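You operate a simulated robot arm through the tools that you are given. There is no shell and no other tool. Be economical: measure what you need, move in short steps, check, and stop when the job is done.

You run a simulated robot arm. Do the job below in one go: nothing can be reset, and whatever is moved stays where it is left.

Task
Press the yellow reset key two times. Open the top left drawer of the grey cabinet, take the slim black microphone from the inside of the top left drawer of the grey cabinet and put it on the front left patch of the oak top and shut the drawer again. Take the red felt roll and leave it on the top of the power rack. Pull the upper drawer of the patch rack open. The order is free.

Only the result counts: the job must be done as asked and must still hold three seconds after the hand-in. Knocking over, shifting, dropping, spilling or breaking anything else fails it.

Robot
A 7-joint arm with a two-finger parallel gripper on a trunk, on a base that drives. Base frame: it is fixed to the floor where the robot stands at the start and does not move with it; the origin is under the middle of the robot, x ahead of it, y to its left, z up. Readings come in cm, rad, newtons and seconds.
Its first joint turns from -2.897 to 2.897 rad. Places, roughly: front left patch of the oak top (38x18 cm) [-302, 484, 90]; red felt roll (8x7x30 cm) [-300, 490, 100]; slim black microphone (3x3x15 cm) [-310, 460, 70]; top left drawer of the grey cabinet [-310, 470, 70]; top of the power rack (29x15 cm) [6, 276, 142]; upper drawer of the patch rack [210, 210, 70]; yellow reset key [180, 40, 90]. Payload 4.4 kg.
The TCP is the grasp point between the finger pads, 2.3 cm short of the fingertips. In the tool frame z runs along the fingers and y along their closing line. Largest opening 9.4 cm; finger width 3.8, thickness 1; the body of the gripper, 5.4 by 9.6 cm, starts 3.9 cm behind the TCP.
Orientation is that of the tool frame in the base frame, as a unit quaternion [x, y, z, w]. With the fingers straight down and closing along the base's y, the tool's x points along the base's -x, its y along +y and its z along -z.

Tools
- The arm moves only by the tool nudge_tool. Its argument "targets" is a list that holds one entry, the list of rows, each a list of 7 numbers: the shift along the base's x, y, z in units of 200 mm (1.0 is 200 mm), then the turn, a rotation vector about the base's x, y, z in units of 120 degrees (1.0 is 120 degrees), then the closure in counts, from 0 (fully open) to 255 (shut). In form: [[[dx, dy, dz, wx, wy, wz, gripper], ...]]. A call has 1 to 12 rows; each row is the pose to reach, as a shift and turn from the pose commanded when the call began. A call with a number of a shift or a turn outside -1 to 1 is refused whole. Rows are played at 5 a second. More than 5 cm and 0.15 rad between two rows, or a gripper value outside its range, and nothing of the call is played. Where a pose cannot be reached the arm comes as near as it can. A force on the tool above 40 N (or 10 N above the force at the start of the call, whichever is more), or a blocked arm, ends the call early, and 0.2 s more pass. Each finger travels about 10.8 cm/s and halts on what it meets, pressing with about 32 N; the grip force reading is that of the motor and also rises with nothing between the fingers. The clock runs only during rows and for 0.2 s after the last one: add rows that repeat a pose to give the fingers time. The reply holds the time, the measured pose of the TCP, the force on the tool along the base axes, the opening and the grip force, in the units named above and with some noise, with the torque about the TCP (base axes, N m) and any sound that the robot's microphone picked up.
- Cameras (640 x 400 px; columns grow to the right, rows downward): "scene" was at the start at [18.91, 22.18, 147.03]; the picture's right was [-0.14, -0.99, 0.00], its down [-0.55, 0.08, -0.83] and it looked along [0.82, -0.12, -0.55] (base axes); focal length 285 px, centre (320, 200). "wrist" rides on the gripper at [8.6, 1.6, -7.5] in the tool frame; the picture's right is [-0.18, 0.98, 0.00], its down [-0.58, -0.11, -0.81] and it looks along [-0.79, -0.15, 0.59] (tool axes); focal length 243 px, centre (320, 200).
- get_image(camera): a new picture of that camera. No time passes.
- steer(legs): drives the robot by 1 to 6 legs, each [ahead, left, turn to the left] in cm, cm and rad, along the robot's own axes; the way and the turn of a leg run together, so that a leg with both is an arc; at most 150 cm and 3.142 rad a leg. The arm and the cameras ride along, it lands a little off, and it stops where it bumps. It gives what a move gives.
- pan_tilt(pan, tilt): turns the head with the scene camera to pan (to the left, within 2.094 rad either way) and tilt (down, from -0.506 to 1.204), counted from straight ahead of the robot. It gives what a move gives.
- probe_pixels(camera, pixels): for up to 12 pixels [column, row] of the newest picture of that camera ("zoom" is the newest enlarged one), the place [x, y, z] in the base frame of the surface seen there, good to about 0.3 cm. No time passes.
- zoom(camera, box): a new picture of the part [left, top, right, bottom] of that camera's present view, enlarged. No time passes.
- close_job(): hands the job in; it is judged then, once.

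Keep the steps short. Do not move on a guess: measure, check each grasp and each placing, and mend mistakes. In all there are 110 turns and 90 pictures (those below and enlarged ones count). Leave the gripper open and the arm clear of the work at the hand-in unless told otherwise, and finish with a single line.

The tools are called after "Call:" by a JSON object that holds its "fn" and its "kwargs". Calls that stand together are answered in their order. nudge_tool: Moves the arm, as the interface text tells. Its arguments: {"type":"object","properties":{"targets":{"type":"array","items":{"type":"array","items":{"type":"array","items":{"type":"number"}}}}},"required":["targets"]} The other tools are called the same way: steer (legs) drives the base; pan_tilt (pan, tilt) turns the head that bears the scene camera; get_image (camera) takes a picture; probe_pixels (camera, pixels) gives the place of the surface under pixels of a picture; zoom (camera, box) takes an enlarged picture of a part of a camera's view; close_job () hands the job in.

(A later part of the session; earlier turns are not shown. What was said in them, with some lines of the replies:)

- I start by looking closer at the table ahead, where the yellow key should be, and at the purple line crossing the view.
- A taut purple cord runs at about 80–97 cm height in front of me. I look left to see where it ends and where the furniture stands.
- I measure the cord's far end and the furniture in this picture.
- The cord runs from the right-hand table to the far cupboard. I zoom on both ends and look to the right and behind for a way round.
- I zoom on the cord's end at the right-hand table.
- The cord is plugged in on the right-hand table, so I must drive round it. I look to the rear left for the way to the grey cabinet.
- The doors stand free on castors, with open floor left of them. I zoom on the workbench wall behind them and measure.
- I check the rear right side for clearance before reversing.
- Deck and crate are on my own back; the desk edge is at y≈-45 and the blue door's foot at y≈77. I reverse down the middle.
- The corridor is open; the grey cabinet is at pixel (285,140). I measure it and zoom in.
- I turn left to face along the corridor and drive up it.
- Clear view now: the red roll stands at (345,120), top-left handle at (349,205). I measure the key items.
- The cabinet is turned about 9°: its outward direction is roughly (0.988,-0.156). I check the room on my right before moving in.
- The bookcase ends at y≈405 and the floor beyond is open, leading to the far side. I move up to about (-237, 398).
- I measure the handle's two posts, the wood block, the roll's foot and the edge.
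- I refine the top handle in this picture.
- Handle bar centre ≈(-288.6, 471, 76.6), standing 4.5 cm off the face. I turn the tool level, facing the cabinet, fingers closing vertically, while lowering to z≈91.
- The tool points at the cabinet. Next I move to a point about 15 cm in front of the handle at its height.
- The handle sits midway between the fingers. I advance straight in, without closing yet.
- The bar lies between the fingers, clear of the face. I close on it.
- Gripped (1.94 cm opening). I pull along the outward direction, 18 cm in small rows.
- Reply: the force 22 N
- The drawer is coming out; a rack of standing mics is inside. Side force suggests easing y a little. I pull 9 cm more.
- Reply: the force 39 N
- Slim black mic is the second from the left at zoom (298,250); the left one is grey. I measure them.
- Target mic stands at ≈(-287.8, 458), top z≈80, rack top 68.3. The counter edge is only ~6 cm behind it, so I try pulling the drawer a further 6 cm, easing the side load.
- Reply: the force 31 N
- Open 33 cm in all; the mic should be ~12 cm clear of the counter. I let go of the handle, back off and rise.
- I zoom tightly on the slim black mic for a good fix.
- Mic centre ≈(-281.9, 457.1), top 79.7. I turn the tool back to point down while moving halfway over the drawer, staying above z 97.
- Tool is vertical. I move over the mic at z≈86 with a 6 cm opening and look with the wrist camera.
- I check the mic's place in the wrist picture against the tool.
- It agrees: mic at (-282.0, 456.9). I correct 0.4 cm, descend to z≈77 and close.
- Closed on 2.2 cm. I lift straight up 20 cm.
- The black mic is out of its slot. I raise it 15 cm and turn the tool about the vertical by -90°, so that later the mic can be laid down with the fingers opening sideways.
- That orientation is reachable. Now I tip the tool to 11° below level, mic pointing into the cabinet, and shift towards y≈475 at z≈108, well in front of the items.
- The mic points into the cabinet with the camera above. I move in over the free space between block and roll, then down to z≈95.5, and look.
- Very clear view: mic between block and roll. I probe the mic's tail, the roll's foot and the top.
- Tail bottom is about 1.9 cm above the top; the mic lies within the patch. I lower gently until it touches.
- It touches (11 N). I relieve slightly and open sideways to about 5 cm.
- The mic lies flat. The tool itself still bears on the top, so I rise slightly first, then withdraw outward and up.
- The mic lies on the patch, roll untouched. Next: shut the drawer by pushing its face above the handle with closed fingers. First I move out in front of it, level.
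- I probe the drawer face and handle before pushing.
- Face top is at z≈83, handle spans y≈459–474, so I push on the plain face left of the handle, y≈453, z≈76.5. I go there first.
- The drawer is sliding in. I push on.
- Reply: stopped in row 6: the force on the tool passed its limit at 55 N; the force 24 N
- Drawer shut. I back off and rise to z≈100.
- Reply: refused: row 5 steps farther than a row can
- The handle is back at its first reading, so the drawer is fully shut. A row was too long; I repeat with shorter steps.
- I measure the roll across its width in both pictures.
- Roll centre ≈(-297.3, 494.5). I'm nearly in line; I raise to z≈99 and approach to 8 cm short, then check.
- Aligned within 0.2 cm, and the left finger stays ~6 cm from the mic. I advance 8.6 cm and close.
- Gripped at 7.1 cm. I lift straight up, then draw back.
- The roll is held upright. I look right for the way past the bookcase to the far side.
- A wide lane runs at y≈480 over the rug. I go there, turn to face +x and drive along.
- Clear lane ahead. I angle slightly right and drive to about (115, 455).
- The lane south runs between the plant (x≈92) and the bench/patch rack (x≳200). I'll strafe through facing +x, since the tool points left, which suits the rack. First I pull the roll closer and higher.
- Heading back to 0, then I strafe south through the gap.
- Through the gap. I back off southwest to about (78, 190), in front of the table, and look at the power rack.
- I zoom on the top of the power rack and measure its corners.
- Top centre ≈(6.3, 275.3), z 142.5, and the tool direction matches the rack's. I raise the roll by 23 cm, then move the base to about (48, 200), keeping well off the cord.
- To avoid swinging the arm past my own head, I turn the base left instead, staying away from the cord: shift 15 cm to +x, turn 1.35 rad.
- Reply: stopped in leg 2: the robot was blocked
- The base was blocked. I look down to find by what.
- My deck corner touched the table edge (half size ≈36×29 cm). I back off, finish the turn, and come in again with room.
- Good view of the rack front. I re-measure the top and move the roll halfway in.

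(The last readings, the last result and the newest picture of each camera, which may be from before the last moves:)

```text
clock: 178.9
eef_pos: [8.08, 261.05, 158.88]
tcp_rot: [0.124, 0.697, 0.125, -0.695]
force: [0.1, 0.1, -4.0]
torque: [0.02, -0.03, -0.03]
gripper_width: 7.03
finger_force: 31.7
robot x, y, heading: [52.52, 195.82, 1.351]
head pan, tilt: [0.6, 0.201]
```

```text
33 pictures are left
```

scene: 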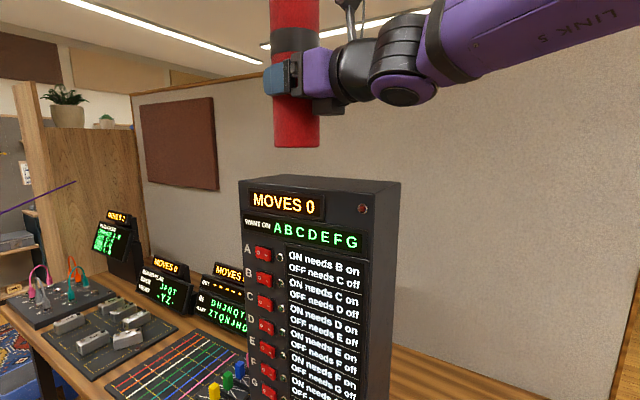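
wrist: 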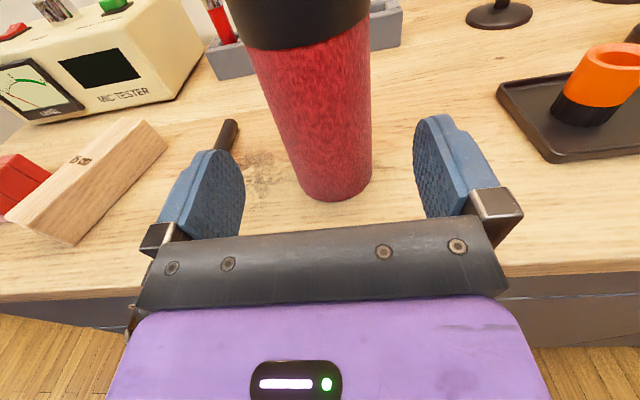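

Roll upright. Rack top centre computes to (6.7, 274.8). I move over it.

Call:
{"fn": "nudge_tool", "kwargs": {"targets": [[[-0.02, 0.18, 0, 0, 0, 0, 255], [-0.04, 0.36, 0, 0, 0, 0, 255], [-0.06, 0.54, 0, 0, 0, 0, 255], [-0.07, 0.69, 0, 0, 0, 0, 255], [-0.07, 0.69, -0.1, 0, 0, 0, 255], [-0.07, 0.69, -0.2, 0, 0, 0, 255], [-0.07, 0.69, -0.28, 0, 0, 0, 255], [-0.07, 0.69, -0.28, 0, 0, 0, 255]]]}}

Call:
{"fn": "zoom", "kwargs": {"camera": "scene", "box": [200, 40, 440, 240]}}

Call:
{"fn": "get_image", "kwargs": {"camera": "wrist"}}

```text
clock: 180.7
eef_pos: [6.56, 274.69, 153.38]
tcp_rot: [0.124, 0.697, 0.124, -0.695]
force: [0.2, 0.1, -4.7]
torque: [0.02, -0.03, -0.03]
gripper_width: 7.0
finger_force: 32.1
robot x, y, heading: [52.38, 196.19, 1.344]
head pan, tilt: [0.6, 0.201]
```

```text
2.00 times, centred on (320, 140) of scene
```

zoom: 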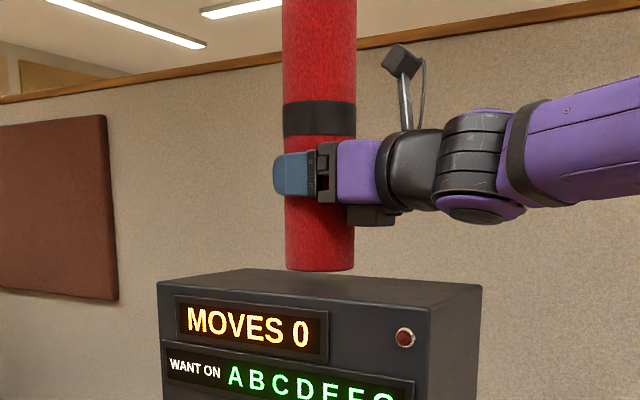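

```text
31 pictures are left
```

wrist: 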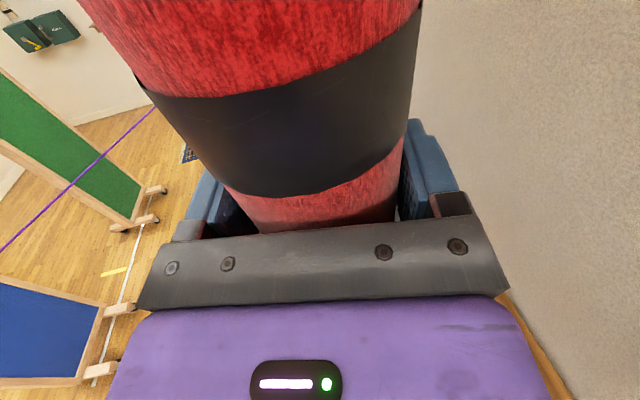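

Hanging ~1.8 cm over the middle of the top. I lower slowly to contact.

Call:
{"fn": "nudge_tool", "kwargs": {"targets": [[[0, 0, -0.03, 0, 0, 0, 255], [0, 0, -0.055, 0, 0, 0, 255], [0, 0, -0.075, 0, 0, 0, 255], [0, 0, -0.085, 0, 0, 0, 255], [0, 0, -0.085, 0, 0, 0, 255]]]}}

Call:
{"fn": "zoom", "kwargs": {"camera": "scene", "box": [240, 120, 400, 220]}}

```text
clock: 181.9
eef_pos: [6.56, 274.82, 151.88]
tcp_rot: [0.124, 0.697, 0.125, -0.695]
force: [-2.8, 2.6, 8.0]
torque: [-0.1, 0.28, -0.13]
gripper_width: 7.03
finger_force: 32.3
robot x, y, heading: [52.63, 196.16, 1.344]
head pan, tilt: [0.6, 0.201]
```

```text
4.00 times, centred on (320, 170) of scene
```

zoom: 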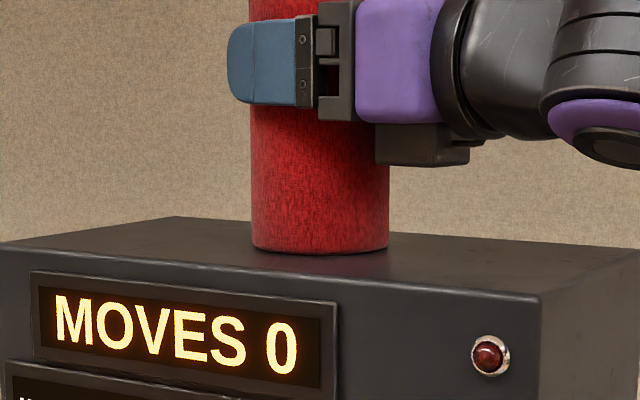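

It stands on the top (8 N contact). I open, then check before withdrawing.

Call:
{"fn": "nudge_tool", "kwargs": {"targets": [[[0, 0, 0.003, 0, 0, 0, 200], [0, 0, 0.003, 0, 0, 0, 100], [0, 0, 0.003, 0, 0, 0, 0], [0, 0, 0.003, 0, 0, 0, 0], [0, 0, 0.003, 0, 0, 0, 0]]]}}

Call:
{"fn": "nudge_tool", "kwargs": {"targets": [[[0.09, -0.035, 0, 0, 0, 0, 0], [0.19, -0.069, 0, 0, 0, 0, 0], [0.37, -0.138, 0, 0, 0, 0, 0], [0.56, -0.207, 0, 0, 0, 0, 0], [0.75, -0.277, 0, 0, 0, 0, 0], [0.94, -0.346, 0, 0, 0, 0, 0]]]}}

Call:
{"fn": "get_image", "kwargs": {"camera": "scene"}}

```text
clock: 183.1
eef_pos: [6.53, 274.72, 151.8]
tcp_rot: [0.123, 0.697, 0.124, -0.695]
force: [0.0, 0.4, 0.0]
torque: [-0.03, 0.05, 0.0]
gripper_width: 9.39
finger_force: 0.0
robot x, y, heading: [52.47, 196.09, 1.347]
head pan, tilt: [0.6, 0.201]
```

```text
clock: 184.5
eef_pos: [25.16, 268.02, 151.77]
tcp_rot: [0.124, 0.697, 0.124, -0.695]
force: [0.2, 0.5, -0.6]
torque: [0.03, 0.01, 0.02]
gripper_width: 9.42
finger_force: 0.0
robot x, y, heading: [52.16, 196.11, 1.342]
head pan, tilt: [0.6, 0.201]
```

```text
29 pictures are left
```

scene: 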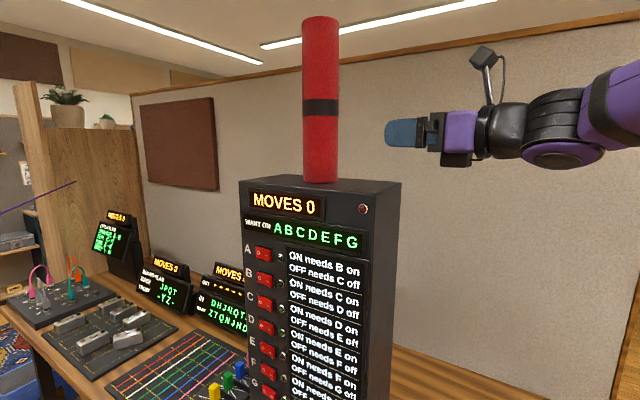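

The roll stands alone on the rack. Next the patch rack: I drive right and turn to face it.

Call:
{"fn": "steer", "kwargs": {"legs": [[0, -60, 0], [0, 0, -1.344]]}}

Call:
{"fn": "pan_tilt", "kwargs": {"pan": 0.0, "tilt": 0.65}}

Call:
{"fn": "get_image", "kwargs": {"camera": "scene"}}

```text
clock: 191.2
eef_pos: [174.87, 227.28, 151.94]
tcp_rot: [0.526, 0.475, 0.524, -0.472]
force: [-0.2, 0.3, -0.6]
torque: [-0.01, 0.02, 0.01]
gripper_width: 9.4
finger_force: 0.0
robot x, y, heading: [112.11, 182.8, 0.031]
head pan, tilt: [0.6, 0.201]
```

```text
clock: 192.2
eef_pos: [174.99, 227.21, 151.93]
tcp_rot: [0.524, 0.476, 0.524, -0.474]
force: [-0.2, 0.6, 0.1]
torque: [0.01, 0.01, 0.03]
gripper_width: 9.42
finger_force: 0.1
robot x, y, heading: [112.32, 183.11, 0.027]
head pan, tilt: [0.0, 0.649]
```

```text
28 pictures are left
```

scene: 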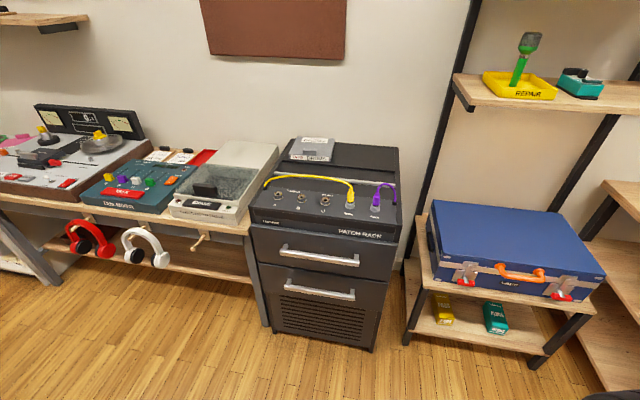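

The patch rack is in plain view; the upper handle is at (320,256). I measure it.

Call:
{"fn": "zoom", "kwargs": {"camera": "scene", "box": [240, 170, 410, 340]}}

Call:
{"fn": "probe_pixels", "kwargs": {"camera": "scene", "pixels": [[284, 248], [300, 252], [320, 256], [340, 260], [355, 262], [270, 240], [370, 255], [270, 262], [368, 280], [290, 284], [320, 292], [320, 230]]}}

```text
2.35 times, centred on (325, 255) of scene
```

zoom: 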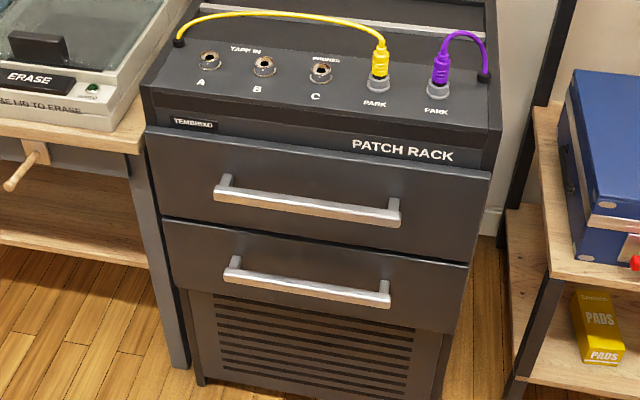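

```text
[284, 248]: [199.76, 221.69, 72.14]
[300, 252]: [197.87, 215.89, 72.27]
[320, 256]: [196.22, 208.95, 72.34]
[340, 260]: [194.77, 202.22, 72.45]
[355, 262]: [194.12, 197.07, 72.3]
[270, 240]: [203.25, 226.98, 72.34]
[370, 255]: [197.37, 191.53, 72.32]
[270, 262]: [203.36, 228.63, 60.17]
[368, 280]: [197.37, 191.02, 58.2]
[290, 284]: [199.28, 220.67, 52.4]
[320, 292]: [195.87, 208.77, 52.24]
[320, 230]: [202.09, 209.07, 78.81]
```

Handle bar centre ≈(196.3, 209.3, 72.2), face at x≈200.3, turned about 10°. I'll use the same side-on stance that worked at the cabinet. First I roll the tool so the fingers close vertically.

Call:
{"fn": "nudge_tool", "kwargs": {"targets": [[[0, 0, 0, -0.0067, -0.0678, 0, 0], [0, 0, 0, -0.0134, -0.1356, 0, 0], [0, 0, 0, -0.02, -0.2035, 0, 0], [0, 0, 0, -0.0267, -0.2713, 0, 0], [0, 0, 0, -0.0334, -0.3391, 0, 0], [0, 0, 0, -0.04, -0.4069, 0, 0], [0, 0, 0, -0.0468, -0.4747, 0, 0], [0, 0, 0, -0.0535, -0.5425, 0, 0], [0, 0, 0, -0.06, -0.6104, 0, 0], [0, 0, 0, -0.0668, -0.6782, 0, 0], [0, 0, 0, -0.0735, -0.746, 0, 0], [0, 0, 0, -0.0735, -0.746, 0, 0]]]}}

Call:
{"fn": "steer", "kwargs": {"legs": [[0, 0, -1.6], [-50, 12, 0], [-48, 20, 0]]}}

Call:
{"fn": "pan_tilt", "kwargs": {"pan": 0.8, "tilt": 0.75}}

Call:
{"fn": "get_image", "kwargs": {"camera": "scene"}}

```text
clock: 194.8
eef_pos: [175.01, 227.28, 151.92]
tcp_rot: [0.035, 0.706, 0.707, 0.037]
force: [0.7, -0.5, 0.2]
torque: [0.0, -0.01, -0.05]
gripper_width: 9.4
finger_force: 0.1
robot x, y, heading: [112.18, 182.99, 0.026]
head pan, tilt: [0.0, 0.649]
```

```text
clock: 204.4
eef_pos: [186.86, 216.42, 151.95]
tcp_rot: [0.534, 0.464, 0.463, 0.534]
force: [0.2, 0.9, -0.5]
torque: [0.01, -0.03, -0.01]
gripper_width: 9.39
finger_force: 0.0
robot x, y, heading: [145.18, 280.85, -1.579]
head pan, tilt: [0.0, 0.649]
```

```text
clock: 205.5
eef_pos: [186.78, 216.52, 151.99]
tcp_rot: [0.534, 0.463, 0.463, 0.535]
force: [-0.2, 0.3, 0.3]
torque: [0.0, 0.01, -0.02]
gripper_width: 9.38
finger_force: 0.2
robot x, y, heading: [144.88, 280.86, -1.58]
head pan, tilt: [0.799, 0.75]
```

```text
26 pictures are left
```

scene: 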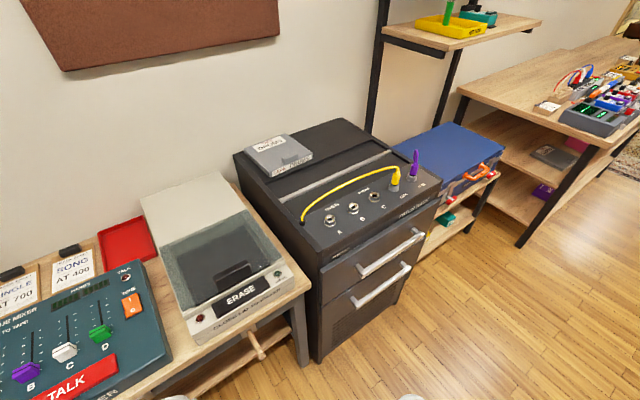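

Tool direction (0.99,-0.14) matches the rack. I re-measure the upper handle from this side.

Call:
{"fn": "probe_pixels", "kwargs": {"camera": "scene", "pixels": [[365, 274], [378, 265], [392, 256], [406, 247], [420, 237], [330, 285], [430, 215], [340, 262]]}}

Call:
{"fn": "nudge_tool", "kwargs": {"targets": [[[-0.15, -0.05, 0, 0, 0, 0, 0], [-0.3, -0.12, -0.15, 0, 0, 0, 0], [-0.4, -0.18, -0.35, 0, 0, 0, 0], [-0.4, -0.2, -0.57, 0, 0, 0, 0], [-0.4, -0.2, -0.79, 0, 0, 0, 0], [-0.4, -0.2, -1.0, 0, 0, 0, 0], [-0.4, -0.2, -1.0, 0, 0, 0, 0]]]}}

Call:
{"fn": "nudge_tool", "kwargs": {"targets": [[[0, 0, -0.2, 0, 0, 0, 0], [0, 0, -0.4, 0, 0, 0, 0], [0, 0, -0.6, 0, 0, 0, 0], [0, 0, -0.8, 0, 0, 0, 0], [0, 0, -1.0, 0, 0, 0, 0]]]}}

Call:
{"fn": "nudge_tool", "kwargs": {"targets": [[[0, 0, -0.2, 0, 0, 0, 0], [0, 0, -0.4, 0, 0, 0, 0], [0, 0, -0.6, 0, 0, 0, 0], [0, 0, -0.8, 0, 0, 0, 0], [0, 0, -1.0, 0, 0, 0, 0]]]}}

```text
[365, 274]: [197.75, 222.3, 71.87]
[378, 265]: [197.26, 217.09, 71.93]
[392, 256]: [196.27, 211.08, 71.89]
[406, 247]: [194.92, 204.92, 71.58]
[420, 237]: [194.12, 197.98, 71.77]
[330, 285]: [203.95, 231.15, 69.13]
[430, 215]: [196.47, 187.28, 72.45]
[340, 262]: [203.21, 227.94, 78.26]
```

```text
clock: 207.1
eef_pos: [178.47, 212.5, 132.09]
tcp_rot: [0.533, 0.464, 0.464, 0.534]
force: [-0.9, 0.3, 0.6]
torque: [0.03, -0.01, 0.02]
gripper_width: 9.39
finger_force: 0.1
robot x, y, heading: [145.09, 280.83, -1.581]
head pan, tilt: [0.799, 0.75]
```

```text
clock: 208.3
eef_pos: [178.4, 212.78, 111.81]
tcp_rot: [0.534, 0.465, 0.462, 0.534]
force: [-0.1, 0.3, 1.5]
torque: [0.0, 0.04, -0.05]
gripper_width: 9.4
finger_force: 0.0
robot x, y, heading: [144.79, 280.8, -1.584]
head pan, tilt: [0.799, 0.75]
```

```text
clock: 209.5
eef_pos: [178.73, 212.59, 91.96]
tcp_rot: [0.534, 0.464, 0.463, 0.534]
force: [-0.2, 0.3, -0.2]
torque: [-0.05, 0.05, -0.01]
gripper_width: 9.41
finger_force: 0.0
robot x, y, heading: [144.94, 280.57, -1.581]
head pan, tilt: [0.799, 0.75]
```

Handle centre ≈(196, 210, 71.6). I descend to its height, still ~17 cm in front, and check with the wrist camera.

Call:
{"fn": "nudge_tool", "kwargs": {"targets": [[[0, -0.01, -0.2, 0, 0, 0, 0], [0, -0.01, -0.4, 0, 0, 0, 0], [0, -0.01, -0.6, 0, 0, 0, 0], [0, -0.01, -0.8, 0, 0, 0, 0], [0, -0.01, -1.0, 0, 0, 0, 0], [0, -0.01, -1.0, 0, 0, 0, 0]]]}}

Call:
{"fn": "get_image", "kwargs": {"camera": "wrist"}}

```text
clock: 210.9
eef_pos: [178.75, 212.42, 71.81]
tcp_rot: [0.534, 0.463, 0.464, 0.534]
force: [-0.3, 0.3, 0.2]
torque: [0.0, -0.02, 0.02]
gripper_width: 9.42
finger_force: 0.1
robot x, y, heading: [145.31, 281.02, -1.58]
head pan, tilt: [0.799, 0.75]
```

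```text
25 pictures are left
```

wrist: 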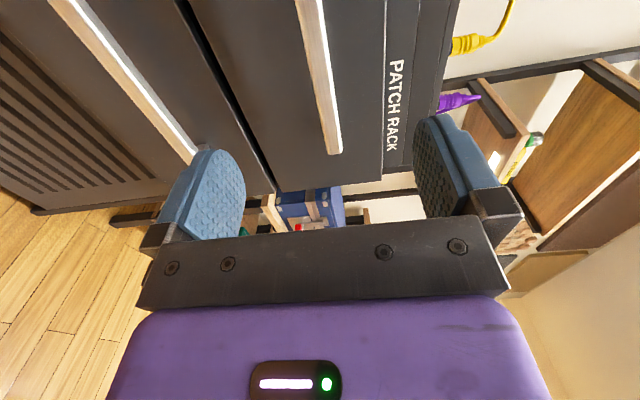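

The bar runs midway between the fingers. I advance 17 cm and close.

Call:
{"fn": "nudge_tool", "kwargs": {"targets": [[[0.2, -0.03, 0, 0, 0, 0, 0], [0.4, -0.06, 0, 0, 0, 0, 0], [0.6, -0.09, 0, 0, 0, 0, 0], [0.75, -0.11, 0, 0, 0, 0, 0], [0.86, -0.126, 0, 0, 0, 0, 0], [0.86, -0.126, 0, 0, 0, 0, 0]]]}}

Call:
{"fn": "nudge_tool", "kwargs": {"targets": [[[0, 0, 0, 0, 0, 0, 255], [0, 0, 0, 0, 0, 0, 255], [0, 0, 0, 0, 0, 0, 255], [0, 0, 0, 0, 0, 0, 255]]]}}

```text
clock: 212.3
eef_pos: [196.02, 209.71, 71.91]
tcp_rot: [0.535, 0.464, 0.462, 0.534]
force: [1.2, -0.1, 0.2]
torque: [0.04, -0.03, 0.02]
gripper_width: 9.36
finger_force: 0.0
robot x, y, heading: [144.58, 280.68, -1.58]
head pan, tilt: [0.799, 0.75]
```

```text
clock: 213.0
eef_pos: [195.53, 209.66, 71.23]
tcp_rot: [0.538, 0.467, 0.461, 0.53]
force: [-1.5, -3.3, -7.4]
torque: [-0.77, -0.43, 0.18]
gripper_width: 2.18
finger_force: 45.1
robot x, y, heading: [144.98, 280.75, -1.588]
head pan, tilt: [0.799, 0.75]
stopped in row 3: the force on the tool passed its limit at 43 N (the readings are from after the stop); the commanded pose is now the measured one
```

Gripped at 2.2 cm. I pull outward along (-0.989, 0.15).

Call:
{"fn": "nudge_tool", "kwargs": {"targets": [[[-0.05, 0.0075, 0, 0, 0, 0, 255], [-0.12, 0.018, 0, 0, 0, 0, 255], [-0.2, 0.03, 0, 0, 0, 0, 255], [-0.3, 0.045, 0, 0, 0, 0, 255], [-0.4, 0.06, 0, 0, 0, 0, 255], [-0.5, 0.075, 0, 0, 0, 0, 255], [-0.6, 0.09, 0, 0, 0, 0, 255], [-0.7, 0.105, 0, 0, 0, 0, 255], [-0.8, 0.12, 0, 0, 0, 0, 255], [-0.9, 0.135, 0, 0, 0, 0, 255], [-0.98, 0.147, 0, 0, 0, 0, 255]]]}}

Call:
{"fn": "get_image", "kwargs": {"camera": "scene"}}

```text
clock: 215.4
eef_pos: [176.78, 212.8, 71.27]
tcp_rot: [0.538, 0.467, 0.462, 0.529]
force: [2.7, 1.9, -7.0]
torque: [-1.58, -0.33, -0.9]
gripper_width: 2.18
finger_force: 44.5
robot x, y, heading: [145.23, 280.82, -1.577]
head pan, tilt: [0.799, 0.75]
stopped in row 11: the force on the tool passed its limit at 42 N (the readings are from after the stop); the commanded pose is now the measured one
```

```text
24 pictures are left
```

scene: 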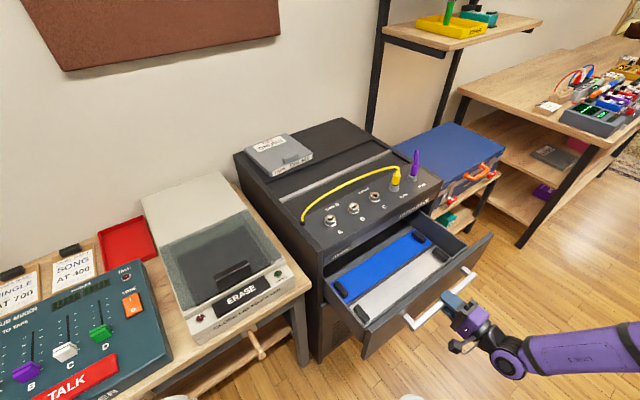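

Open about 19 cm; the stop may be a side load. I try some more travel.

Call:
{"fn": "nudge_tool", "kwargs": {"targets": [[[-0.05, 0.0075, 0, 0, 0, 0, 255], [-0.12, 0.018, 0, 0, 0, 0, 255], [-0.19, 0.028, 0, 0, 0, 0, 255], [-0.26, 0.038, 0, 0, 0, 0, 255], [-0.33, 0.05, 0, 0, 0, 0, 255], [-0.4, 0.06, 0, 0, 0, 0, 255], [-0.47, 0.07, 0, 0, 0, 0, 255]]]}}

```text
clock: 217.0
eef_pos: [167.44, 214.29, 71.33]
tcp_rot: [0.537, 0.467, 0.463, 0.528]
force: [5.0, 32.8, -11.2]
torque: [-1.72, -0.29, -0.08]
gripper_width: 2.22
finger_force: 44.6
robot x, y, heading: [145.0, 281.09, -1.581]
head pan, tilt: [0.799, 0.75]
```

28 cm open and still moving. I ease the side load (+y) and take 5 cm more to find the end.

Call:
{"fn": "nudge_tool", "kwargs": {"targets": [[[-0.03, 0.022, 0, 0, 0, 0, 255], [-0.1, 0.034, 0, 0, 0, 0, 255], [-0.17, 0.046, 0, 0, 0, 0, 255], [-0.24, 0.057, 0, 0, 0, 0, 255], [-0.3, 0.067, 0, 0, 0, 0, 255]]]}}

Call:
{"fn": "get_image", "kwargs": {"camera": "scene"}}

```text
clock: 217.4
eef_pos: [166.99, 214.27, 71.18]
tcp_rot: [0.538, 0.467, 0.46, 0.529]
force: [10.0, -4.9, -14.9]
torque: [-1.27, -0.4, -0.35]
gripper_width: 2.2
finger_force: 44.9
robot x, y, heading: [145.38, 280.63, -1.583]
head pan, tilt: [0.799, 0.75]
stopped in row 2: the force on the tool passed its limit at 68 N (the readings are from after the stop); the commanded pose is now the measured one
```

```text
23 pictures are left
```

scene: 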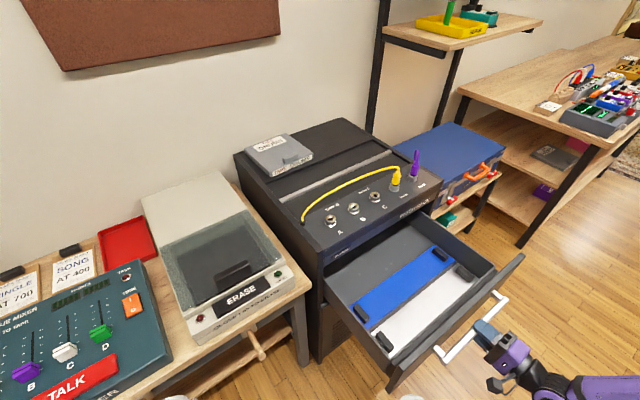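

End stop at ~29 cm: fully open. I let go, back off and rise.

Call:
{"fn": "nudge_tool", "kwargs": {"targets": [[[0, 0, 0, 0, 0, 0, 128], [0, 0, 0, 0, 0, 0, 0], [0, 0, 0, 0, 0, 0, 0], [0, 0, 0, 0, 0, 0, 0], [-0.2, 0.03, 0, 0, 0, 0, 0], [-0.4, 0.06, 0, 0, 0, 0, 0], [-0.45, 0.068, 0.2, 0, 0, 0, 0], [-0.45, 0.068, 0.42, 0, 0, 0, 0], [-0.45, 0.068, 0.64, 0, 0, 0, 0], [-0.45, 0.068, 0.86, 0, 0, 0, 0], [-0.45, 0.068, 1.0, 0, 0, 0, 0]]]}}

Call:
{"fn": "nudge_tool", "kwargs": {"targets": [[[0, 0, 0.2, 0, 0, 0, 0], [0, 0, 0.4, 0, 0, 0, 0], [0, 0, 0.6, 0, 0, 0, 0], [0, 0, 0.8, 0, 0, 0, 0], [0, 0, 1.0, 0, 0, 0, 0]]]}}

Call:
{"fn": "zoom", "kwargs": {"camera": "scene", "box": [220, 120, 560, 400]}}

Call:
{"fn": "probe_pixels", "kwargs": {"camera": "scene", "pixels": [[523, 254], [500, 295], [436, 350], [390, 385], [516, 246], [600, 140], [525, 245]]}}

```text
clock: 219.8
eef_pos: [157.65, 215.74, 91.23]
tcp_rot: [0.538, 0.466, 0.461, 0.53]
force: [0.1, -0.9, -0.2]
torque: [0.0, -0.04, 0.0]
gripper_width: 9.36
finger_force: 0.0
robot x, y, heading: [145.24, 280.72, -1.579]
head pan, tilt: [0.799, 0.75]
```

```text
clock: 221.1
eef_pos: [157.77, 215.52, 111.3]
tcp_rot: [0.539, 0.466, 0.461, 0.53]
force: [0.4, -0.8, -0.5]
torque: [-0.01, 0.0, 0.05]
gripper_width: 9.39
finger_force: 0.1
robot x, y, heading: [144.92, 280.55, -1.577]
head pan, tilt: [0.799, 0.75]
```

```text
1.43 times, centred on (390, 260) of scene
```

zoom: 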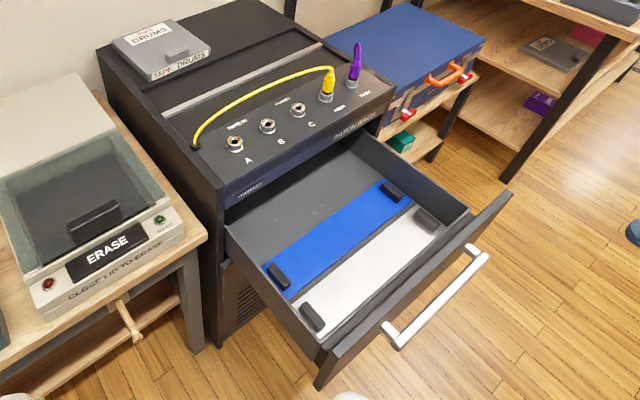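

```text
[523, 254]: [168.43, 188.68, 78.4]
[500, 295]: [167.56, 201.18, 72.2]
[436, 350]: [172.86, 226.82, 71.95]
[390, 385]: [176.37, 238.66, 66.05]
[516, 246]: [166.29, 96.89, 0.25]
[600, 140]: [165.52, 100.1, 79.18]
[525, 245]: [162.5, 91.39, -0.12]
```

Both drawers' state is good (upper open, lower shut). I drive round the open drawer to the pedal table's left end.

Call:
{"fn": "steer", "kwargs": {"legs": [[20, -25, 0], [110, 0, 0]]}}

Call:
{"fn": "pan_tilt", "kwargs": {"pan": 0.5, "tilt": 0.55}}

Call:
{"fn": "get_image", "kwargs": {"camera": "scene"}}

Call:
{"fn": "zoom", "kwargs": {"camera": "scene", "box": [250, 120, 490, 270]}}

```text
clock: 228.4
eef_pos: [132.28, 86.08, 111.32]
tcp_rot: [0.536, 0.469, 0.463, 0.527]
force: [0.4, -0.4, 0.6]
torque: [-0.02, -0.03, -0.03]
gripper_width: 9.41
finger_force: 0.1
robot x, y, heading: [118.82, 151.17, -1.574]
head pan, tilt: [0.799, 0.75]
```

```text
clock: 229.2
eef_pos: [132.26, 86.3, 111.24]
tcp_rot: [0.535, 0.469, 0.464, 0.528]
force: [0.7, -0.7, 0.3]
torque: [0.01, -0.01, 0.03]
gripper_width: 9.41
finger_force: 0.0
robot x, y, heading: [118.73, 151.36, -1.574]
head pan, tilt: [0.499, 0.55]
```

```text
21 pictures are left
```

scene: 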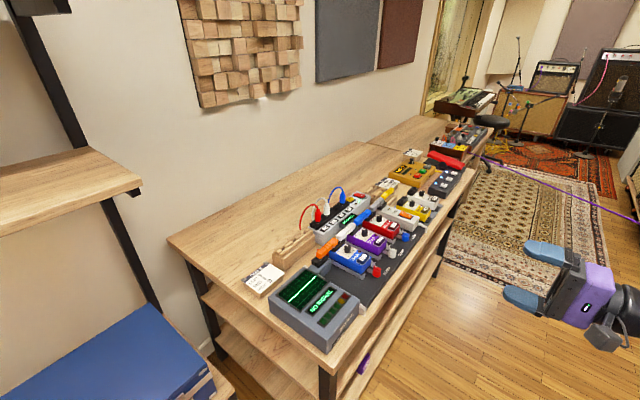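

```text
2.67 times, centred on (370, 195) of scene
```

zoom: 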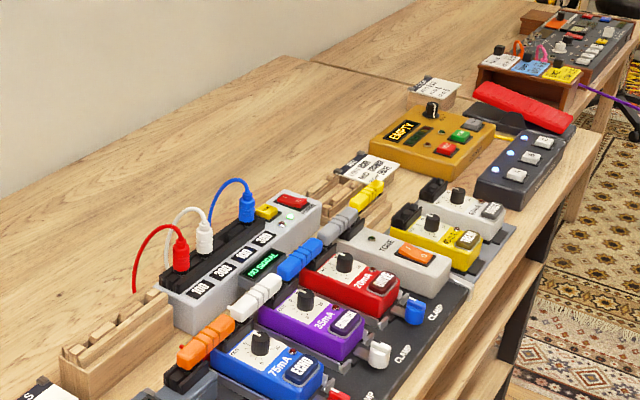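

A small yellow key sits on the grey power supply at zoom (267,211), beside a red rocker. I probe it.

Call:
{"fn": "probe_pixels", "kwargs": {"camera": "zoom", "pixels": [[267, 211], [292, 201], [245, 205], [310, 205], [278, 225], [366, 195], [320, 240], [183, 255], [190, 350]]}}

Call:
{"fn": "zoom", "kwargs": {"camera": "scene", "box": [310, 175, 410, 245]}}

```text
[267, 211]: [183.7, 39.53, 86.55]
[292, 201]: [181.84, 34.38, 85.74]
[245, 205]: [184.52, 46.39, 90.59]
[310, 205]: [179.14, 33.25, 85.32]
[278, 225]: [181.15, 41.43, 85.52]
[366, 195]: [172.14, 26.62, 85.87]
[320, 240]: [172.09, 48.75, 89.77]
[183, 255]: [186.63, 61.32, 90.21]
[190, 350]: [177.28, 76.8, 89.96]
```

```text
5.71 times, centred on (360, 210) of scene
```

zoom: 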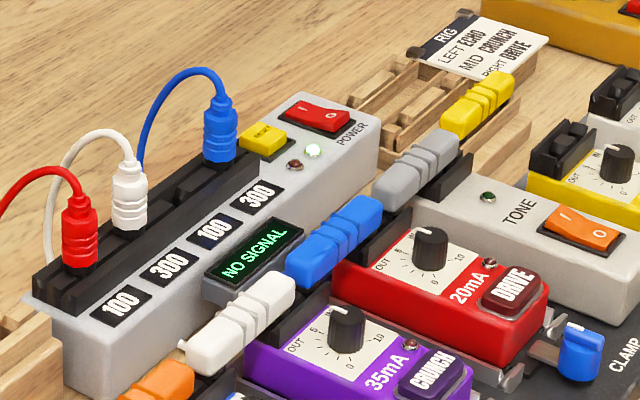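

It reads RESET. I probe its outline and its neighbours in this sharper view.

Call:
{"fn": "probe_pixels", "kwargs": {"camera": "zoom", "pixels": [[263, 136], [243, 144], [262, 124], [285, 138], [265, 155], [290, 115], [318, 115], [345, 120], [245, 165], [222, 120], [310, 150], [235, 185]]}}

```text
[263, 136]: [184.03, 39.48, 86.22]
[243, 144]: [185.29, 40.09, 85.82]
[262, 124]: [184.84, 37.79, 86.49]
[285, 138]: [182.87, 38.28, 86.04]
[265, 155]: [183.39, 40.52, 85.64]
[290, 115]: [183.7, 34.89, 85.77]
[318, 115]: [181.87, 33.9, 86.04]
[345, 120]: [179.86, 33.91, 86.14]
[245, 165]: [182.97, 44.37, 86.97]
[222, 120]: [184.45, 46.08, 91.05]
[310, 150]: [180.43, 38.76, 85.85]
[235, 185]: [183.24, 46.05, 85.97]
```

Key centre ≈(183.9, 39.3), top z 86.4; blue plug at y 46 (z 91), rocker from y≈36. I check the table's front edge to set the base.

Call:
{"fn": "probe_pixels", "kwargs": {"camera": "scene", "pixels": [[326, 352], [340, 340], [400, 275], [440, 220], [168, 240], [337, 380], [345, 190], [338, 196]]}}

```text
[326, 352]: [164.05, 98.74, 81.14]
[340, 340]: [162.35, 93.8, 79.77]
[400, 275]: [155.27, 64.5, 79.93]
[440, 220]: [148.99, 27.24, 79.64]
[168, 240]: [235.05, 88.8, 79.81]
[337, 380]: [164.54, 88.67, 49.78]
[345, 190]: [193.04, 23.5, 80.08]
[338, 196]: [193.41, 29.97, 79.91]
```

Edge runs x≈163→149, so base at (116, 91) leaves 8 cm. First, still here, I turn the tool to point down and yaw it so the fingers lie across the key, rising 10 cm.

Call:
{"fn": "nudge_tool", "kwargs": {"targets": [[[0, 0, 0.05, 0.0089, 0.0676, 0, 0], [0, 0, 0.1, 0.0177, 0.1353, 0, 60], [0, 0, 0.15, 0.0266, 0.2029, 0, 120], [0, 0, 0.2, 0.0355, 0.2705, 0, 200], [0, 0, 0.25, 0.0443, 0.3382, 0, 255], [0, 0, 0.3, 0.0532, 0.4058, 0, 255], [0, 0, 0.35, 0.062, 0.4735, 0, 255], [0, 0, 0.4, 0.0709, 0.5411, 0, 255], [0, 0, 0.45, 0.0798, 0.6087, 0, 255], [0, 0, 0.5, 0.0886, 0.6764, 0, 255], [0, 0, 0.5, 0.0975, 0.744, 0, 255], [0, 0, 0.5, 0.0975, 0.744, 0, 255]]]}}

Call:
{"fn": "nudge_tool", "kwargs": {"targets": [[[0, 0, 0, 0, 0, 0.0664, 255], [0, 0, 0, 0, 0, 0.1329, 255], [0, 0, 0, 0, 0, 0.1993, 255], [0, 0, 0, 0, 0, 0.2657, 255], [0, 0, 0, 0, 0, 0.3322, 255], [0, 0, 0, 0, 0, 0.3986, 255], [0, 0, 0, 0, 0, 0.465, 255], [0, 0, 0, 0, 0, 0.5315, 255], [0, 0, 0, 0, 0, 0.5979, 255], [0, 0, 0, 0, 0, 0.6644, 255], [0, 0, 0, 0, 0, 0.7308, 255], [0, 0, 0, 0, 0, 0.7308, 255]]]}}

```text
clock: 231.8
eef_pos: [132.16, 86.12, 121.17]
tcp_rot: [0.751, 0.66, -0.006, -0.006]
force: [-1.3, 0.2, 0.4]
torque: [0.0, 0.0, -0.04]
gripper_width: 0.01
finger_force: 32.2
robot x, y, heading: [119.05, 151.32, -1.574]
head pan, tilt: [0.499, 0.55]
```

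```text
clock: 234.4
eef_pos: [132.19, 86.11, 121.28]
tcp_rot: [0.085, 0.996, -0.008, 0.0]
force: [0.0, 0.3, -0.3]
torque: [-0.06, 0.06, -0.06]
gripper_width: 0.0
finger_force: 31.5
robot x, y, heading: [118.69, 151.11, -1.568]
head pan, tilt: [0.499, 0.55]
```

Now a 15° tilt (body leaning away from the plugs) and 19 cm towards +x, then I drive to (116, 91).

Call:
{"fn": "nudge_tool", "kwargs": {"targets": [[[0.2, 0, 0.02, 0.041, -0.007, 0, 255], [0.4, 0, 0.02, 0.082, -0.014, 0, 255], [0.6, 0, 0.02, 0.123, -0.021, 0, 255], [0.8, 0, 0.02, 0.123, -0.021, 0, 255], [0.95, 0, 0.02, 0.123, -0.021, 0, 255], [0.95, 0, 0.02, 0.123, -0.021, 0, 255]]]}}

Call:
{"fn": "steer", "kwargs": {"legs": [[60, -3, 0]]}}

Call:
{"fn": "pan_tilt", "kwargs": {"pan": 0.8, "tilt": 0.7}}

Call:
{"fn": "get_image", "kwargs": {"camera": "scene"}}

```text
clock: 235.8
eef_pos: [151.26, 86.39, 121.6]
tcp_rot: [0.085, 0.989, 0.122, 0.011]
force: [-1.1, 0.3, -0.5]
torque: [-0.02, -0.01, 0.02]
gripper_width: 0.0
finger_force: 31.5
robot x, y, heading: [118.86, 151.26, -1.575]
head pan, tilt: [0.499, 0.55]
```

```text
clock: 239.2
eef_pos: [147.7, 26.32, 121.6]
tcp_rot: [0.087, 0.989, 0.122, 0.011]
force: [-0.5, 0.1, 0.0]
torque: [-0.02, 0.0, 0.01]
gripper_width: 0.0
finger_force: 31.6
robot x, y, heading: [115.67, 91.48, -1.572]
head pan, tilt: [0.499, 0.55]
```

```text
clock: 240.0
eef_pos: [147.73, 26.21, 121.55]
tcp_rot: [0.088, 0.989, 0.122, 0.012]
force: [0.3, 1.1, 0.3]
torque: [0.0, -0.01, -0.03]
gripper_width: 0.02
finger_force: 31.7
robot x, y, heading: [115.6, 91.71, -1.572]
head pan, tilt: [0.799, 0.7]
```

```text
18 pictures are left
```

scene: 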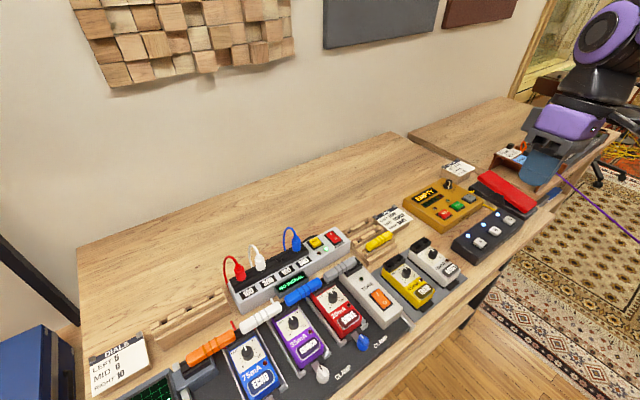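

I zoom on the reset key from here.

Call:
{"fn": "zoom", "kwargs": {"camera": "scene", "box": [280, 215, 360, 275]}}

Call:
{"fn": "probe_pixels", "kwargs": {"camera": "zoom", "pixels": [[274, 217], [255, 215], [292, 217], [274, 205], [274, 228], [427, 168], [390, 180], [120, 180], [100, 110], [230, 245], [330, 225]]}}

```text
6.67 times, centred on (320, 245) of scene
```

zoom: 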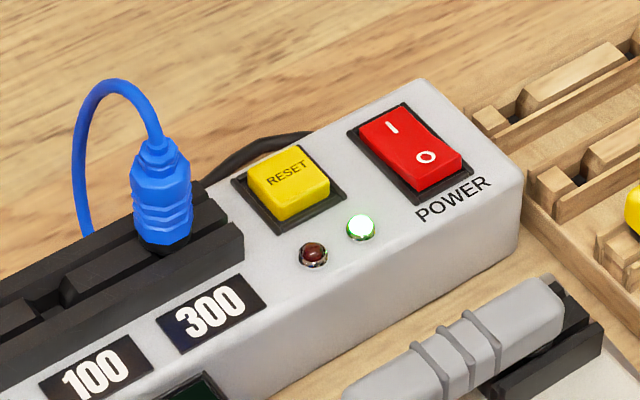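

```text
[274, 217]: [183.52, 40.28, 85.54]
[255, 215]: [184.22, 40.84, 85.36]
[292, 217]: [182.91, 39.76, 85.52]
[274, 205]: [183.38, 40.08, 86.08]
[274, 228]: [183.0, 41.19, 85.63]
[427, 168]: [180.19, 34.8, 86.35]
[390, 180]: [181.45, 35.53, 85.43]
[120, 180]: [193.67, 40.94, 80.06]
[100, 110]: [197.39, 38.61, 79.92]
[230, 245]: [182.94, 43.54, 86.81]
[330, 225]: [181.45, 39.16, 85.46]
```

I probe the key top itself at (289,180) and the plug and cable heights.

Call:
{"fn": "probe_pixels", "kwargs": {"camera": "zoom", "pixels": [[289, 178], [260, 175], [318, 178], [285, 160], [298, 198], [160, 170], [155, 130], [115, 85], [212, 225], [380, 135]]}}

```text
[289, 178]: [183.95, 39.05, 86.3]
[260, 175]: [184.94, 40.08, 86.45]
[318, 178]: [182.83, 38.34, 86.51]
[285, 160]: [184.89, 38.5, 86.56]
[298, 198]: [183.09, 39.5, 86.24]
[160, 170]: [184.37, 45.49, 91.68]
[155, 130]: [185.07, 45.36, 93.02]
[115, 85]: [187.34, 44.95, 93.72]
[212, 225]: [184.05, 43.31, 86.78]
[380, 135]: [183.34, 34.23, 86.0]
```

Key centre (183.95, 39.15), top 86.45. With the tilt, contact should come at TCP ≈(183.9, 39.0, 88.9). I move over it at height.

Call:
{"fn": "nudge_tool", "kwargs": {"targets": [[[0.2, 0.07, 0, 0, 0, 0, 255], [0.4, 0.14, 0, 0, 0, 0, 255], [0.6, 0.21, 0, 0, 0, 0, 255], [0.8, 0.28, 0, 0, 0, 0, 255], [0.95, 0.33, 0, 0, 0, 0, 255], [0.95, 0.33, 0, 0, 0, 0, 255]]]}}

Call:
{"fn": "nudge_tool", "kwargs": {"targets": [[[0.2, 0.07, 0, 0, 0, 0, 255], [0.4, 0.14, 0, 0, 0, 0, 255], [0.6, 0.21, -0.05, 0, 0, 0, 255], [0.8, 0.28, -0.15, 0, 0, 0, 255], [0.86, 0.31, -0.3, 0, 0, 0, 255], [0.86, 0.31, -0.5, 0, 0, 0, 255], [0.86, 0.31, -0.7, 0, 0, 0, 255], [0.86, 0.31, -0.9, 0, 0, 0, 255], [0.86, 0.31, -1.0, 0, 0, 0, 255], [0.86, 0.31, -1.0, 0, 0, 0, 255]]]}}

Call:
{"fn": "get_image", "kwargs": {"camera": "scene"}}

```text
clock: 241.4
eef_pos: [167.0, 32.9, 121.7]
tcp_rot: [0.086, 0.989, 0.122, 0.011]
force: [0.4, 0.1, -0.8]
torque: [-0.02, 0.02, -0.01]
gripper_width: 0.0
finger_force: 31.8
robot x, y, heading: [115.71, 91.42, -1.578]
head pan, tilt: [0.799, 0.7]
```

```text
clock: 243.6
eef_pos: [184.01, 39.15, 101.69]
tcp_rot: [0.087, 0.989, 0.123, 0.01]
force: [0.2, 1.0, 0.7]
torque: [0.01, 0.0, 0.03]
gripper_width: 0.0
finger_force: 32.2
robot x, y, heading: [115.46, 91.5, -1.577]
head pan, tilt: [0.799, 0.7]
```

```text
16 pictures are left
```

scene: 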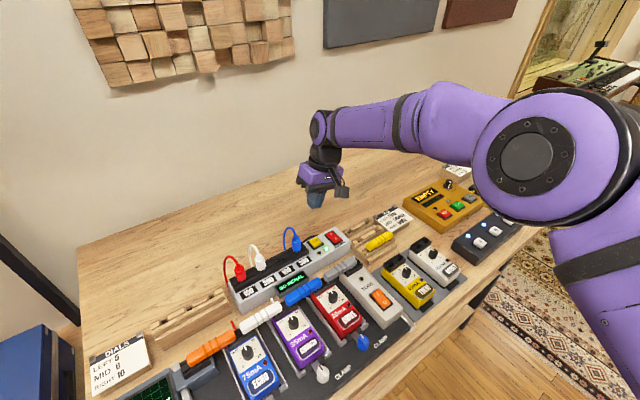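

Right above the key. I descend to about 1.3 cm above contact and check.

Call:
{"fn": "nudge_tool", "kwargs": {"targets": [[[-0.005, -0.01, -0.2, 0, 0, 0, 255], [-0.005, -0.01, -0.38, 0, 0, 0, 255], [-0.005, -0.01, -0.5, 0, 0, 0, 255], [-0.005, -0.01, -0.575, 0, 0, 0, 255], [-0.005, -0.01, -0.575, 0, 0, 0, 255]]]}}

Call:
{"fn": "zoom", "kwargs": {"camera": "scene", "box": [270, 190, 370, 270]}}

Call:
{"fn": "zoom", "kwargs": {"camera": "wrist", "box": [160, 40, 480, 240]}}

```text
clock: 244.8
eef_pos: [183.76, 39.1, 90.05]
tcp_rot: [0.087, 0.989, 0.122, 0.011]
force: [0.6, 0.1, 0.4]
torque: [-0.01, 0.0, 0.0]
gripper_width: 0.01
finger_force: 31.9
robot x, y, heading: [115.55, 91.78, -1.578]
head pan, tilt: [0.799, 0.7]
```

```text
5.00 times, centred on (320, 230) of scene
```

zoom: 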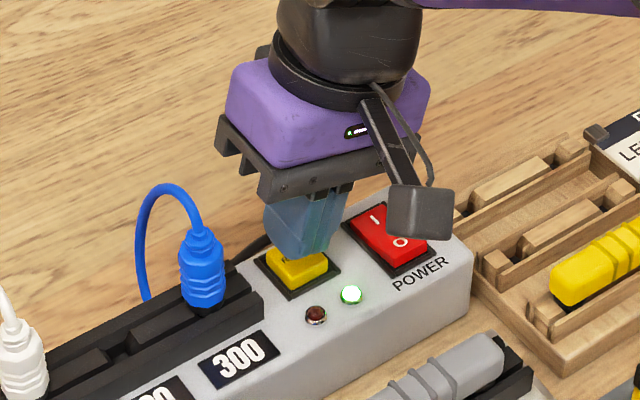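

```text
2.00 times, centred on (320, 140) of wrist
```

zoom: 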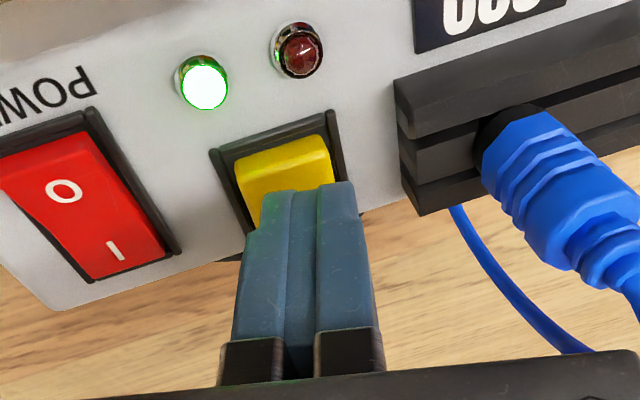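

The tip is over the key, well clear of plug and rocker. First press: slowly down 1.6 cm, then back up.

Call:
{"fn": "nudge_tool", "kwargs": {"targets": [[[0, 0, -0.03, 0, 0, 0, 255], [0, 0, -0.045, 0, 0, 0, 255], [0, 0, -0.055, 0, 0, 0, 255], [0, 0, -0.065, 0, 0, 0, 255], [0, 0, -0.075, 0, 0, 0, 255], [0, 0, -0.08, 0, 0, 0, 255], [0, 0, -0.08, 0, 0, 0, 255]]]}}

```text
clock: 246.4
eef_pos: [183.78, 38.91, 88.59]
tcp_rot: [0.087, 0.989, 0.123, 0.011]
force: [-0.1, 0.5, 4.2]
torque: [0.01, 0.0, -0.03]
gripper_width: 0.01
finger_force: 32.1
robot x, y, heading: [115.45, 91.47, -1.573]
head pan, tilt: [0.799, 0.7]
heard: click
```

One click heard. I rise 1.6 cm to let the key come back.

Call:
{"fn": "nudge_tool", "kwargs": {"targets": [[[0, 0, 0.03, 0, 0, 0, 255], [0, 0, 0.08, 0, 0, 0, 255], [0, 0, 0.08, 0, 0, 0, 255], [0, 0, 0.08, 0, 0, 0, 255]]]}}

Call:
{"fn": "zoom", "kwargs": {"camera": "scene", "box": [270, 190, 370, 270]}}

```text
clock: 247.4
eef_pos: [183.72, 38.94, 90.05]
tcp_rot: [0.087, 0.989, 0.122, 0.01]
force: [0.2, -0.8, 0.0]
torque: [0.02, 0.01, -0.02]
gripper_width: 0.0
finger_force: 32.1
robot x, y, heading: [115.42, 91.72, -1.578]
head pan, tilt: [0.799, 0.7]
```

```text
5.00 times, centred on (320, 230) of scene
```

zoom: 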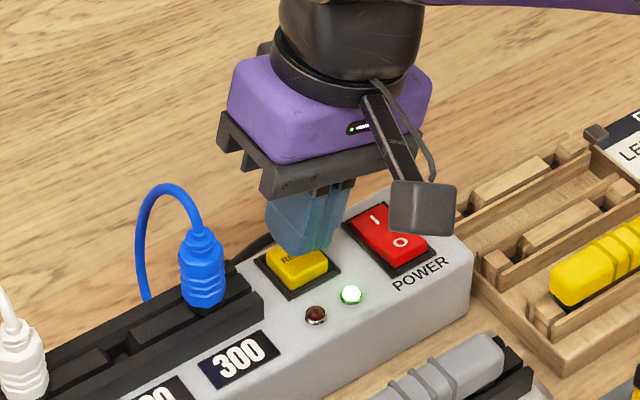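

The key is back up and nothing else changed. Second press, the same way.

Call:
{"fn": "nudge_tool", "kwargs": {"targets": [[[0, 0, -0.03, 0, 0, 0, 255], [0, 0, -0.045, 0, 0, 0, 255], [0, 0, -0.055, 0, 0, 0, 255], [0, 0, -0.065, 0, 0, 0, 255], [0, 0, -0.075, 0, 0, 0, 255], [0, 0, -0.08, 0, 0, 0, 255], [0, 0, -0.08, 0, 0, 0, 255]]]}}

Call:
{"fn": "nudge_tool", "kwargs": {"targets": [[[0, 0, 0.05, 0, 0, 0, 255], [0, 0, 0.15, 0, 0, 0, 255], [0, 0, 0.35, 0, 0, 0, 255], [0, 0, 0.55, 0, 0, 0, 255], [0, 0, 0.75, 0, 0, 0, 255], [0, 0, 1.0, 0, 0, 0, 255]]]}}

```text
clock: 249.0
eef_pos: [183.75, 38.83, 88.53]
tcp_rot: [0.087, 0.989, 0.122, 0.011]
force: [-0.4, 0.0, 3.9]
torque: [-0.01, -0.02, -0.01]
gripper_width: 0.01
finger_force: 32.6
robot x, y, heading: [115.3, 91.57, -1.577]
head pan, tilt: [0.799, 0.7]
heard: click
```

```text
clock: 250.4
eef_pos: [183.78, 39.01, 108.45]
tcp_rot: [0.087, 0.989, 0.122, 0.011]
force: [0.3, -0.4, -0.3]
torque: [0.03, 0.0, 0.01]
gripper_width: 0.01
finger_force: 31.7
robot x, y, heading: [115.74, 91.58, -1.576]
head pan, tilt: [0.799, 0.7]
```

Second click. I rise further, open the gripper, and drive back from the table, then check the whole result.

Call:
{"fn": "nudge_tool", "kwargs": {"targets": [[[-0.1, 0, 0.2, 0, 0, 0, 200], [-0.3, 0, 0.35, 0, 0, 0, 100], [-0.5, 0, 0.45, 0, 0, 0, 0], [-0.7, 0, 0.5, 0, 0, 0, 0], [-0.9, 0, 0.5, 0, 0, 0, 0], [-0.9, 0, 0.5, 0, 0, 0, 0]]]}}

Call:
{"fn": "steer", "kwargs": {"legs": [[-65, -5, 0]]}}

Call:
{"fn": "pan_tilt", "kwargs": {"pan": 0.5, "tilt": 0.55}}

Call:
{"fn": "get_image", "kwargs": {"camera": "scene"}}

Call:
{"fn": "pan_tilt", "kwargs": {"pan": 1.9, "tilt": 0.5}}

Call:
{"fn": "get_image", "kwargs": {"camera": "scene"}}

Call:
{"fn": "pan_tilt", "kwargs": {"pan": -2.09, "tilt": 0.2}}

Call:
{"fn": "get_image", "kwargs": {"camera": "scene"}}

```text
clock: 251.8
eef_pos: [165.95, 38.98, 118.45]
tcp_rot: [0.087, 0.989, 0.122, 0.011]
force: [0.1, 0.2, 0.0]
torque: [-0.01, 0.01, 0.02]
gripper_width: 9.39
finger_force: 0.0
robot x, y, heading: [115.74, 91.43, -1.579]
head pan, tilt: [0.799, 0.7]
```

```text
clock: 255.5
eef_pos: [161.38, 104.94, 118.34]
tcp_rot: [0.086, 0.989, 0.123, 0.01]
force: [0.5, 0.7, 0.3]
torque: [0.0, -0.04, 0.02]
gripper_width: 9.39
finger_force: 0.0
robot x, y, heading: [110.9, 157.32, -1.571]
head pan, tilt: [0.799, 0.7]
```

```text
clock: 256.3
eef_pos: [161.29, 104.98, 118.36]
tcp_rot: [0.085, 0.989, 0.123, 0.011]
force: [-0.6, -0.6, -0.9]
torque: [-0.02, 0.03, 0.0]
gripper_width: 9.42
finger_force: 0.0
robot x, y, heading: [110.9, 157.4, -1.572]
head pan, tilt: [0.499, 0.55]
```

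```text
12 pictures are left
```

scene: 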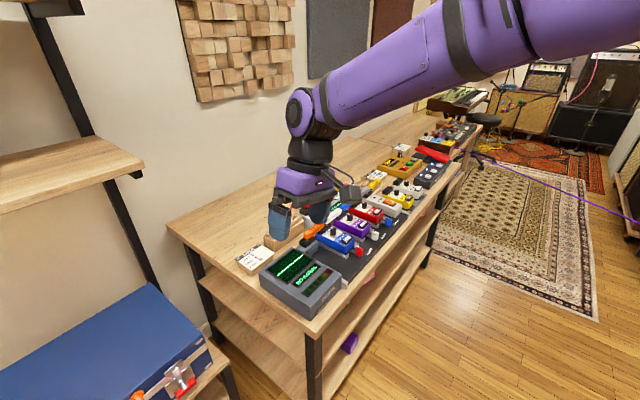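

```text
clock: 257.8
eef_pos: [161.26, 104.95, 118.43]
tcp_rot: [0.086, 0.989, 0.122, 0.01]
force: [0.4, 0.5, -0.1]
torque: [0.0, -0.01, -0.01]
gripper_width: 9.39
finger_force: 0.0
robot x, y, heading: [111.0, 157.23, -1.572]
head pan, tilt: [1.901, 0.499]
```

```text
11 pictures are left
```

scene: 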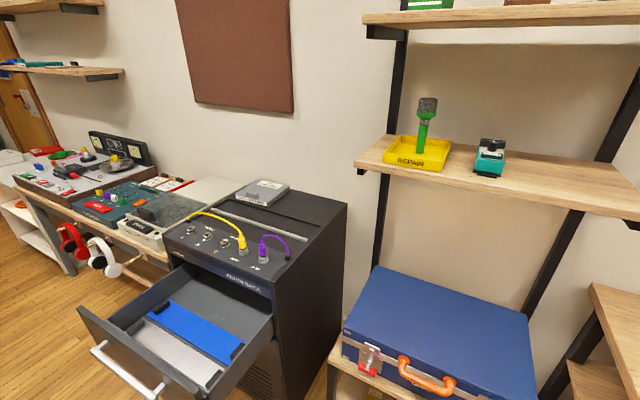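

```text
clock: 261.1
eef_pos: [161.29, 105.07, 118.34]
tcp_rot: [0.085, 0.989, 0.122, 0.012]
force: [-0.1, -0.4, -0.2]
torque: [0.02, 0.0, 0.0]
gripper_width: 9.42
finger_force: 0.1
robot x, y, heading: [110.84, 156.97, -1.569]
head pan, tilt: [-2.089, 0.201]
```

```text
10 pictures are left
```

scene: 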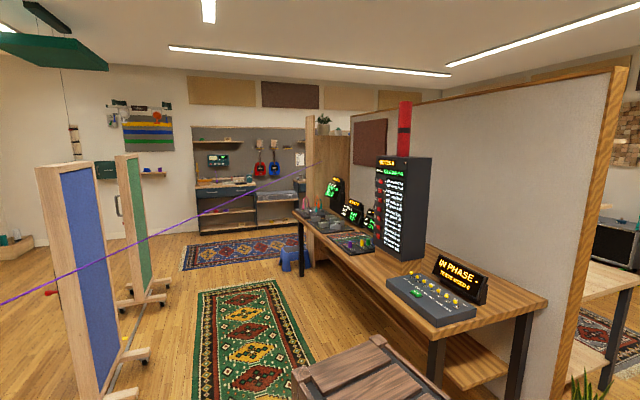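

Drawer is open, roll stands on the rack, the pedal table is undisturbed. I swing the arm off the table edge before handing in.

Call:
{"fn": "nudge_tool", "kwargs": {"targets": [[[-0.2, 0, 0, 0, 0, 0, 0], [-0.4, 0, 0, 0, 0, 0, 0], [-0.6, 0, 0, 0, 0, 0, 0], [-0.8, 0, 0, 0, 0, 0, 0], [-0.95, 0, 0, 0, 0, 0, 0]]]}}

```text
clock: 262.2
eef_pos: [142.27, 105.13, 118.55]
tcp_rot: [0.085, 0.989, 0.122, 0.01]
force: [0.8, 0.4, -0.5]
torque: [0.02, 0.05, 0.04]
gripper_width: 9.39
finger_force: 0.0
robot x, y, heading: [111.18, 157.1, -1.568]
head pan, tilt: [-2.089, 0.201]
```

Everything is done, the gripper is open and the arm is clear, so I hand in.

Call:
{"fn": "close_job", "kwargs": {}}

```text
The job is handed in.
```

Job handed in: reset key pressed twice (two clicks heard), black microphone laid on the front left patch with its drawer shut again, red felt roll standing on the power rack, and the patch rack's upper drawer pulled fully open.
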